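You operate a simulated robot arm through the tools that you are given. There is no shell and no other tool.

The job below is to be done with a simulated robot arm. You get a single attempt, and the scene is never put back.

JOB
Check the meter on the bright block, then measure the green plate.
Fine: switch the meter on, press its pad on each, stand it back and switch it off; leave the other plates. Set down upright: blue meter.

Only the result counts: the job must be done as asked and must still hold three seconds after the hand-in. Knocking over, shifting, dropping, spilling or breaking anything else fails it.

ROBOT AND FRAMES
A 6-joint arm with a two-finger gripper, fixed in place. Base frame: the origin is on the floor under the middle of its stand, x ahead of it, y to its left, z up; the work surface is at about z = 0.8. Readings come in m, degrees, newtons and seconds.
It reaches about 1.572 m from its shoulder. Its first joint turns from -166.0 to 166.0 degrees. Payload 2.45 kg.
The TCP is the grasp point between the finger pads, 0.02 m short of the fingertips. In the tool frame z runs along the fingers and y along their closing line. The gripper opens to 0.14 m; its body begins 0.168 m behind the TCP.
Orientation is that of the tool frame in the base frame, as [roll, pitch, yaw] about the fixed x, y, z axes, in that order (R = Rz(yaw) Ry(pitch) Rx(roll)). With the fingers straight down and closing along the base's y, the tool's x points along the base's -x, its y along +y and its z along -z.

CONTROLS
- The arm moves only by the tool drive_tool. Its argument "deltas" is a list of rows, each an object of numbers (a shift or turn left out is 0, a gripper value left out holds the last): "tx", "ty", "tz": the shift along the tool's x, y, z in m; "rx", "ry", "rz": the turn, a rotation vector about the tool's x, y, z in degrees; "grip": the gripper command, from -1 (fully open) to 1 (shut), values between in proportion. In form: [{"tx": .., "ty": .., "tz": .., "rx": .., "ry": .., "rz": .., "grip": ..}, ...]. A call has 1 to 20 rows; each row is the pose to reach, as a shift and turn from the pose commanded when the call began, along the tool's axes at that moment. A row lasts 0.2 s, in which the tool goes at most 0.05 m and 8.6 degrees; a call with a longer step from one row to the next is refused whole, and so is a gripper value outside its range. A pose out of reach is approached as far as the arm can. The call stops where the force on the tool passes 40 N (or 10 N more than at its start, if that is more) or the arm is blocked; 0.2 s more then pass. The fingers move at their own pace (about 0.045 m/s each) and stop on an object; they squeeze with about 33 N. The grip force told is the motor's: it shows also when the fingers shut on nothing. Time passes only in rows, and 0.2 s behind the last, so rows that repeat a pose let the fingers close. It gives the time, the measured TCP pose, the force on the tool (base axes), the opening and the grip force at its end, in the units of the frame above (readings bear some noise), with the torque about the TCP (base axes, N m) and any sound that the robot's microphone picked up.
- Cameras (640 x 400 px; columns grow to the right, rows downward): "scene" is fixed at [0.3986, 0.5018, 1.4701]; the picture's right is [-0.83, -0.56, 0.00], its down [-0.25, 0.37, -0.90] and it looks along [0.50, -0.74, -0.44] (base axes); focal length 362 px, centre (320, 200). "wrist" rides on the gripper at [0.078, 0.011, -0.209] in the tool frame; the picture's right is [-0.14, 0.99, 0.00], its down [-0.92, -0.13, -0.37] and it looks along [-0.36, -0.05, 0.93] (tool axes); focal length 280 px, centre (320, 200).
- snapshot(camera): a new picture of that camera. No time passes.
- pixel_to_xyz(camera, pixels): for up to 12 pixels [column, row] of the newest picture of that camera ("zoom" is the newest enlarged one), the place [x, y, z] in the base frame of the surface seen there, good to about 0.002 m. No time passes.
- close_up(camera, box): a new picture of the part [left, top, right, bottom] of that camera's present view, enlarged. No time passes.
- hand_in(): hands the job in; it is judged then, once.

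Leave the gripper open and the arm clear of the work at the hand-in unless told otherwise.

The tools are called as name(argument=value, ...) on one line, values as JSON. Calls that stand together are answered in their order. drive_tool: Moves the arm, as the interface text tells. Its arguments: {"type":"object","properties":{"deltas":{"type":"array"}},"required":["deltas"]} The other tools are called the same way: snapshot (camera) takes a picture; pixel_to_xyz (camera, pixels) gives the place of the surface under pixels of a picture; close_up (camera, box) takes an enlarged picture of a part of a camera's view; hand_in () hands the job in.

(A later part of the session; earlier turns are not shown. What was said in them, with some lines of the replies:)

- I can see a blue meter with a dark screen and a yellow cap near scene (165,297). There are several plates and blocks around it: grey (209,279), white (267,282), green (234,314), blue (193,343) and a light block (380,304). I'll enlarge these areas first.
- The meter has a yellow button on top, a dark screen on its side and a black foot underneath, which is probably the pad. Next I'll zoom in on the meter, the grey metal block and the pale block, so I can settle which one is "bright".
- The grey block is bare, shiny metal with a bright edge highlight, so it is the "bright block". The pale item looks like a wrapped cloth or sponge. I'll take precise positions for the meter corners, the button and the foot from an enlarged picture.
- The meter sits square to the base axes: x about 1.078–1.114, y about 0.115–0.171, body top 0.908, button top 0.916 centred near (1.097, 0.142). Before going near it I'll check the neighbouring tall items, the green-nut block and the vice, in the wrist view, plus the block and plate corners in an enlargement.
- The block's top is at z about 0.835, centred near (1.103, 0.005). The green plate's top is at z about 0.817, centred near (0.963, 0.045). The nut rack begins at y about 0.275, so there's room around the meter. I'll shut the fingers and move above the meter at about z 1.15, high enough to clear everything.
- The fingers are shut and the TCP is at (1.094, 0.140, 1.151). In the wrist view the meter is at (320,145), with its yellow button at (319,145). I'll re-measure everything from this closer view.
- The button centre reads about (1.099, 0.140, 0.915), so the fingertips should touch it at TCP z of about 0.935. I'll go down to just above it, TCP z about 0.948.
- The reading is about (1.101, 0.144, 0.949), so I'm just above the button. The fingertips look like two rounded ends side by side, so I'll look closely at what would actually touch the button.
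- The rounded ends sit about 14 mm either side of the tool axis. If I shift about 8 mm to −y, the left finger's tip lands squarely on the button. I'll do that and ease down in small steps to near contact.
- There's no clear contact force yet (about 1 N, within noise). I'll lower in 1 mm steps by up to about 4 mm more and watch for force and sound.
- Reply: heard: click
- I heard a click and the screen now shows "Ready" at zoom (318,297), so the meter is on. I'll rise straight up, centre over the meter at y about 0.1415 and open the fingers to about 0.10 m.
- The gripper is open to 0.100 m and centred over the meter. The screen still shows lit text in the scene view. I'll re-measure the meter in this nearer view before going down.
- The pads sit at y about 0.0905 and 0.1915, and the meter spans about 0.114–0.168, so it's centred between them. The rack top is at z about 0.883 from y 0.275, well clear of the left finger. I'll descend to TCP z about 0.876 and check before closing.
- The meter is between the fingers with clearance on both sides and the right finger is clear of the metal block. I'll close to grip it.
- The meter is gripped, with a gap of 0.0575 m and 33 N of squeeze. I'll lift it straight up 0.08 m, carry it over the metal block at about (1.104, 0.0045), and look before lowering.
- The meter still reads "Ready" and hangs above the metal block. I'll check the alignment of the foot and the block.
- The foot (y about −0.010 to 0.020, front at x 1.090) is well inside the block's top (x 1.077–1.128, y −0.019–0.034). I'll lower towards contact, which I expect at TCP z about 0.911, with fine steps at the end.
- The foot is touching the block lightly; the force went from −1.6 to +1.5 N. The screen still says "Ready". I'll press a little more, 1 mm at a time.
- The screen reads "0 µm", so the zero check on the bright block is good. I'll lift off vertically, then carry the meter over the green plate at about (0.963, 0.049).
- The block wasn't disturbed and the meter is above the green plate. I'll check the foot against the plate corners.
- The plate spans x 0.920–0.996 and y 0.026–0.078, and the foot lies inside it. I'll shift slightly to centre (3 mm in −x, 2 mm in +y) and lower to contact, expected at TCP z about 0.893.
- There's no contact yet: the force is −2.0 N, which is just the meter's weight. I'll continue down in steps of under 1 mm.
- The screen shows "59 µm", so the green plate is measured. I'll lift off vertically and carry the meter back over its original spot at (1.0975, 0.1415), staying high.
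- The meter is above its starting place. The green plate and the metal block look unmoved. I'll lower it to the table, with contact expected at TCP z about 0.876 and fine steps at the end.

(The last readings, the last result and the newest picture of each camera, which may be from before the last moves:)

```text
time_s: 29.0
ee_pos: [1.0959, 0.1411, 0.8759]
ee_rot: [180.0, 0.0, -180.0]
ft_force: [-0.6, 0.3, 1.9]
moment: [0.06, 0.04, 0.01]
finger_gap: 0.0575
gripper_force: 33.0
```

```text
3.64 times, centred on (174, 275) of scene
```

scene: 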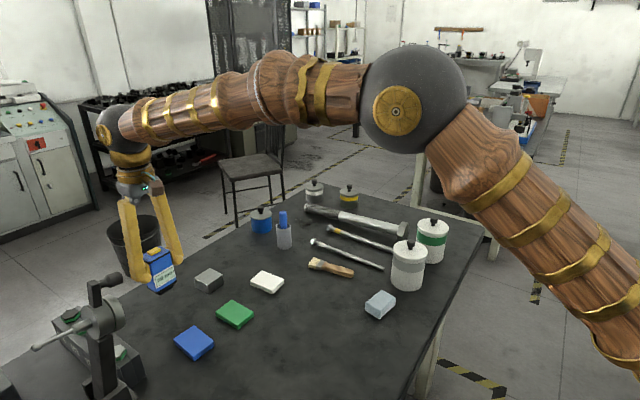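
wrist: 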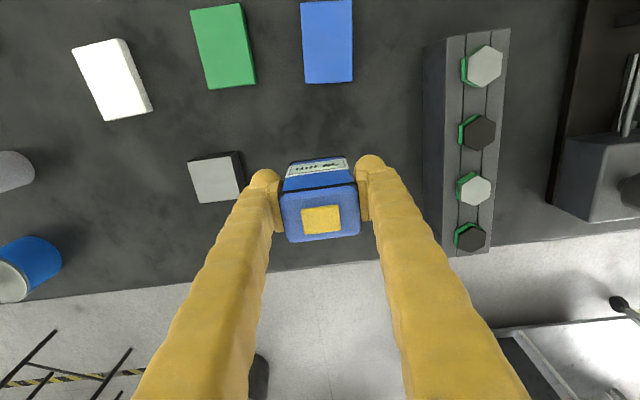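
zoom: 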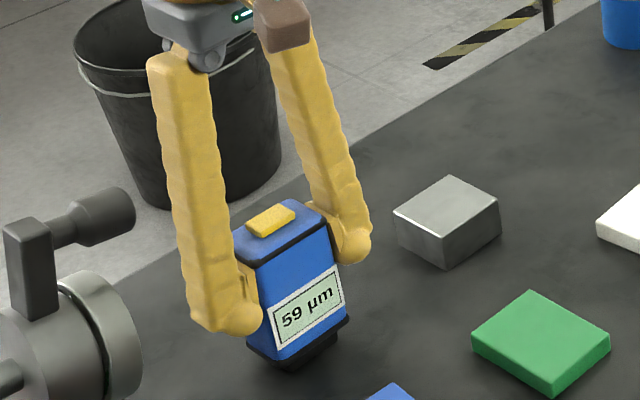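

The meter stands on the table again; the force rose from −1.2 to +1.9 N and the TCP height matches the pick-up. I'll release it by opening gradually to about 0.10 m.

drive_tool(deltas=[{"grip": 0.15}, {"grip": 0.1}, {"grip": 0.0}, {"grip": -0.15}, {"grip": -0.3}, {"grip": -0.43}, {"grip": -0.43}, {"grip": -0.43}])

snapshot(camera="wrist")

close_up(camera="scene", box=[110, 220, 238, 330])

```text
time_s: 30.8
ee_pos: [1.0977, 0.1421, 0.8762]
ee_rot: [180.0, 0.1, -180.0]
ft_force: [0.5, 0.4, 0.0]
moment: [0.01, -0.04, 0.0]
finger_gap: 0.1
gripper_force: 0.1
```

```text
taken
```

wrist: 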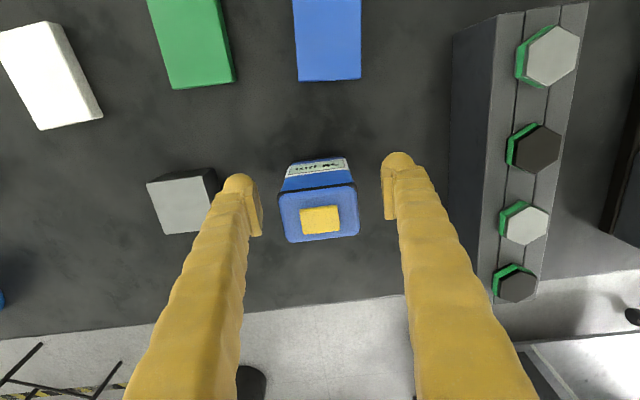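

```text
3.64 times, centred on (174, 275) of scene
```

zoom: 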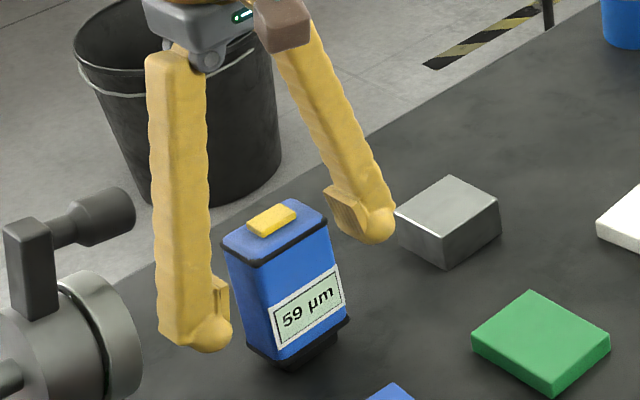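

The meter stands upright on its own, displaying 59 µm. Next I'll rise, shut the fingers and go to the press position I used before (commanded x 1.0985, y 0.134), stopping above the button at z about 0.95.

drive_tool(deltas=[{"tz": -0.02, "grip": -0.43}, {"tz": -0.06, "grip": -0.43}, {"tz": -0.1, "grip": -0.43}, {"tz": -0.13, "grip": -0.43}, {"tz": -0.13, "tx": -0.001, "ty": -0.0075, "grip": 1}, {"tz": -0.13, "tx": -0.001, "ty": -0.0075, "grip": 1}, {"tz": -0.13, "tx": -0.001, "ty": -0.0075, "grip": 1}, {"tz": -0.13, "tx": -0.001, "ty": -0.0075, "grip": 1}, {"tz": -0.13, "tx": -0.001, "ty": -0.0075, "grip": 1}, {"tz": -0.13, "tx": -0.001, "ty": -0.0075, "grip": 1}, {"tz": -0.13, "tx": -0.001, "ty": -0.0075, "grip": 1}, {"tz": -0.11, "tx": -0.001, "ty": -0.0075, "grip": 1}, {"tz": -0.09, "tx": -0.001, "ty": -0.0075, "grip": 1}, {"tz": -0.075, "tx": -0.001, "ty": -0.0075, "grip": 1}, {"tz": -0.075, "tx": -0.001, "ty": -0.0075, "grip": 1}])

close_up(camera="scene", box=[140, 245, 204, 325])

close_up(camera="wrist", box=[260, 120, 380, 240])

```text
time_s: 34.0
ee_pos: [1.098, 0.1336, 0.951]
ee_rot: [-179.9, 0.0, 180.0]
ft_force: [0.6, 0.3, -0.2]
moment: [0.0, -0.01, 0.0]
finger_gap: 0.0
gripper_force: 29.1
```

```text
5.00 times, centred on (172, 285) of scene
```

zoom: 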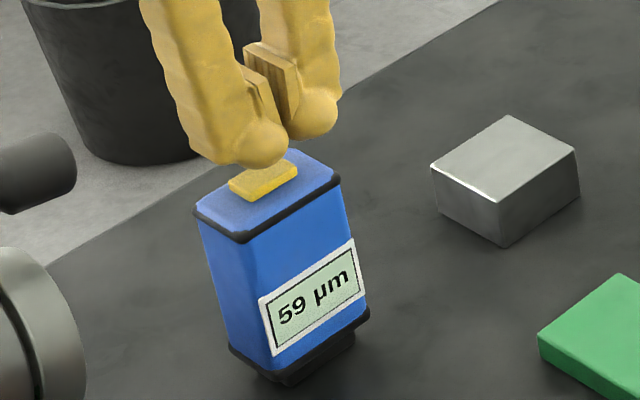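

```text
3.33 times, centred on (320, 180) of wrist
```

zoom: 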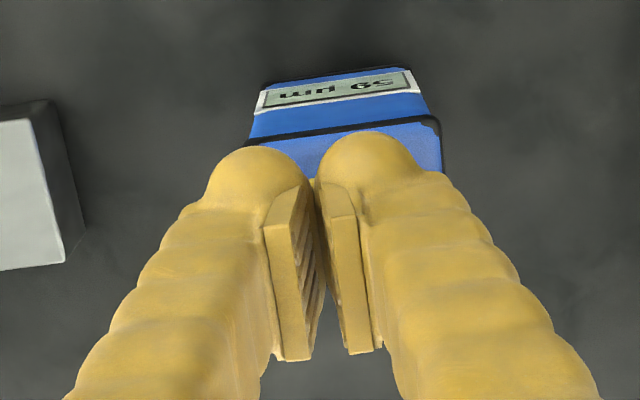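

The left fingertip is over the button just as before. I'll ease down to z about 0.931, where it clicked the first time.

drive_tool(deltas=[{"tz": 0.006, "grip": 1}, {"tz": 0.011, "grip": 1}, {"tz": 0.014, "grip": 1}, {"tz": 0.016, "grip": 1}, {"tz": 0.017, "grip": 1}, {"tz": 0.018, "grip": 1}, {"tz": 0.019, "grip": 1}, {"tz": 0.02, "grip": 1}, {"tz": 0.02, "grip": 1}])

close_up(camera="scene", box=[140, 245, 204, 325])

```text
time_s: 36.0
ee_pos: [1.0976, 0.1354, 0.9313]
ee_rot: [179.9, 0.0, -180.0]
ft_force: [1.0, 0.4, 1.2]
moment: [0.01, -0.05, -0.03]
finger_gap: 0.0001
gripper_force: 29.6
heard: click
```

```text
5.00 times, centred on (172, 285) of scene
```

zoom: 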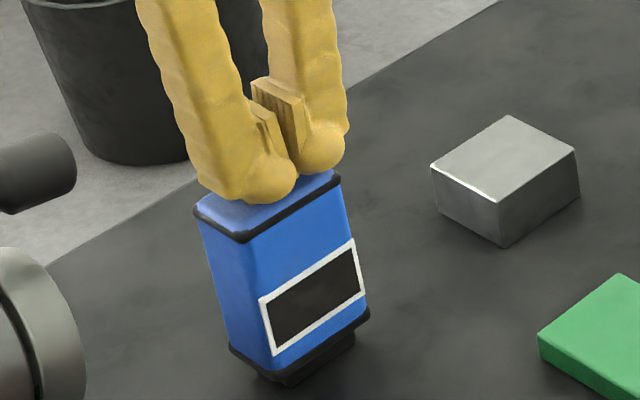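

It clicked and the screen is dark, so the meter is off. I'll rise straight up well clear, open the gripper and back away toward the robot.

drive_tool(deltas=[{"tz": -0.01, "grip": 1}, {"tz": -0.04, "grip": 1}, {"tz": -0.08, "grip": 1}, {"tz": -0.12, "grip": 1}, {"tz": -0.16, "grip": 1}, {"tz": -0.2, "grip": -1}, {"tz": -0.24, "grip": -1}, {"tz": -0.26, "tx": 0.03, "grip": -1}, {"tz": -0.28, "tx": 0.07, "ty": -0.02, "grip": -1}, {"tz": -0.3, "tx": 0.11, "ty": -0.04, "grip": -1}, {"tz": -0.3, "tx": 0.15, "ty": -0.06, "grip": -1}, {"tz": -0.3, "tx": 0.19, "ty": -0.08, "grip": -1}, {"tz": -0.3, "tx": 0.23, "ty": -0.1, "grip": -1}, {"tz": -0.3, "tx": 0.27, "ty": -0.12, "grip": -1}, {"tz": -0.3, "tx": 0.3, "ty": -0.14, "grip": -1}, {"tz": -0.3, "tx": 0.3, "ty": -0.14, "grip": -1}])

snapshot(camera="scene")

snapshot(camera="wrist")

close_up(camera="scene", box=[120, 250, 280, 350])

```text
time_s: 39.4
ee_pos: [0.7937, -0.0063, 1.2287]
ee_rot: [-180.0, 0.0, 179.9]
ft_force: [0.4, 0.3, -0.2]
moment: [0.01, 0.03, -0.02]
finger_gap: 0.1397
gripper_force: 0.0
```

```text
taken
```

scene: 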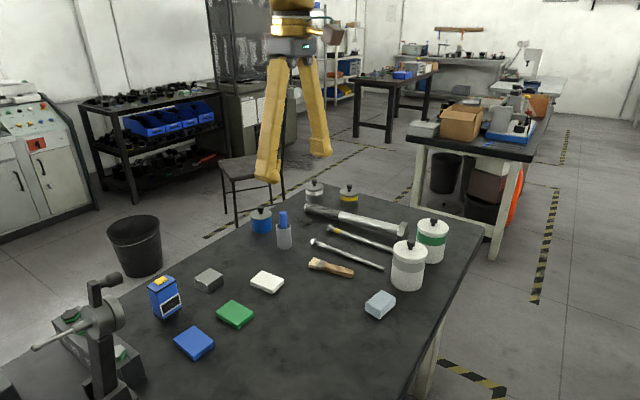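

```text
taken
```

wrist: 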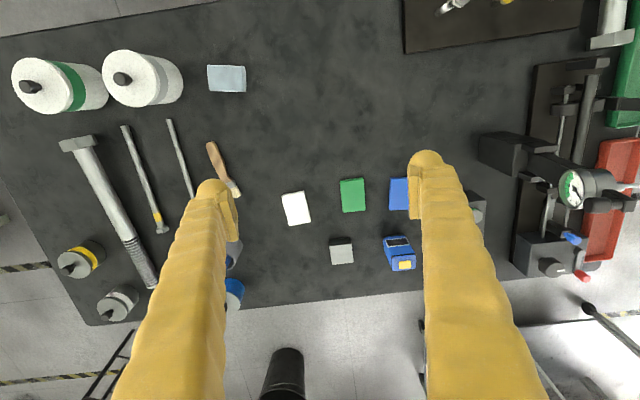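

```text
4.00 times, centred on (200, 300) of scene
```

zoom: 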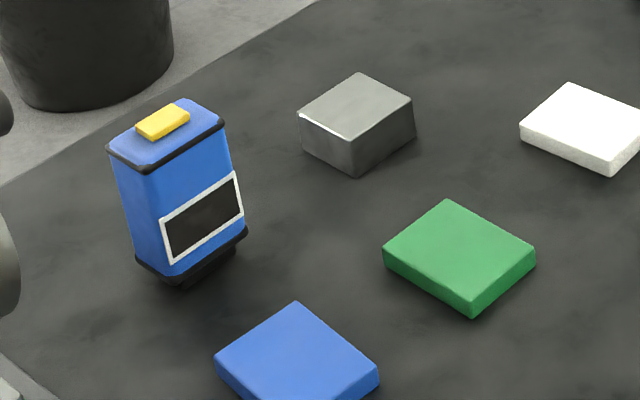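

The meter stands upright in its original place with a dark screen. The metal block and all the plates look just as they did at the start. The gripper is open (0.14 m) and the arm is well clear, so I'm handing in the job.

hand_in()

```text
The job is handed in.
```

The job is handed in: the meter read **0 µm** on the bright block and **59 µm** on the green plate. I haven't had a verdict back.

- **Bright block:** I took this to be the bare metal block, because the other pale block looks like cloth or sponge. The 0 µm reading fits bare metal.
- **Meter:** it is upright, within a few millimetres of where it started. It is switched off: the button clicked and the screen went dark.
- **Everything else:** the final pictures show the block and the plates where they were at the start. I didn't touch the other plates.
- **Arm:** the gripper is open and clear of the work.
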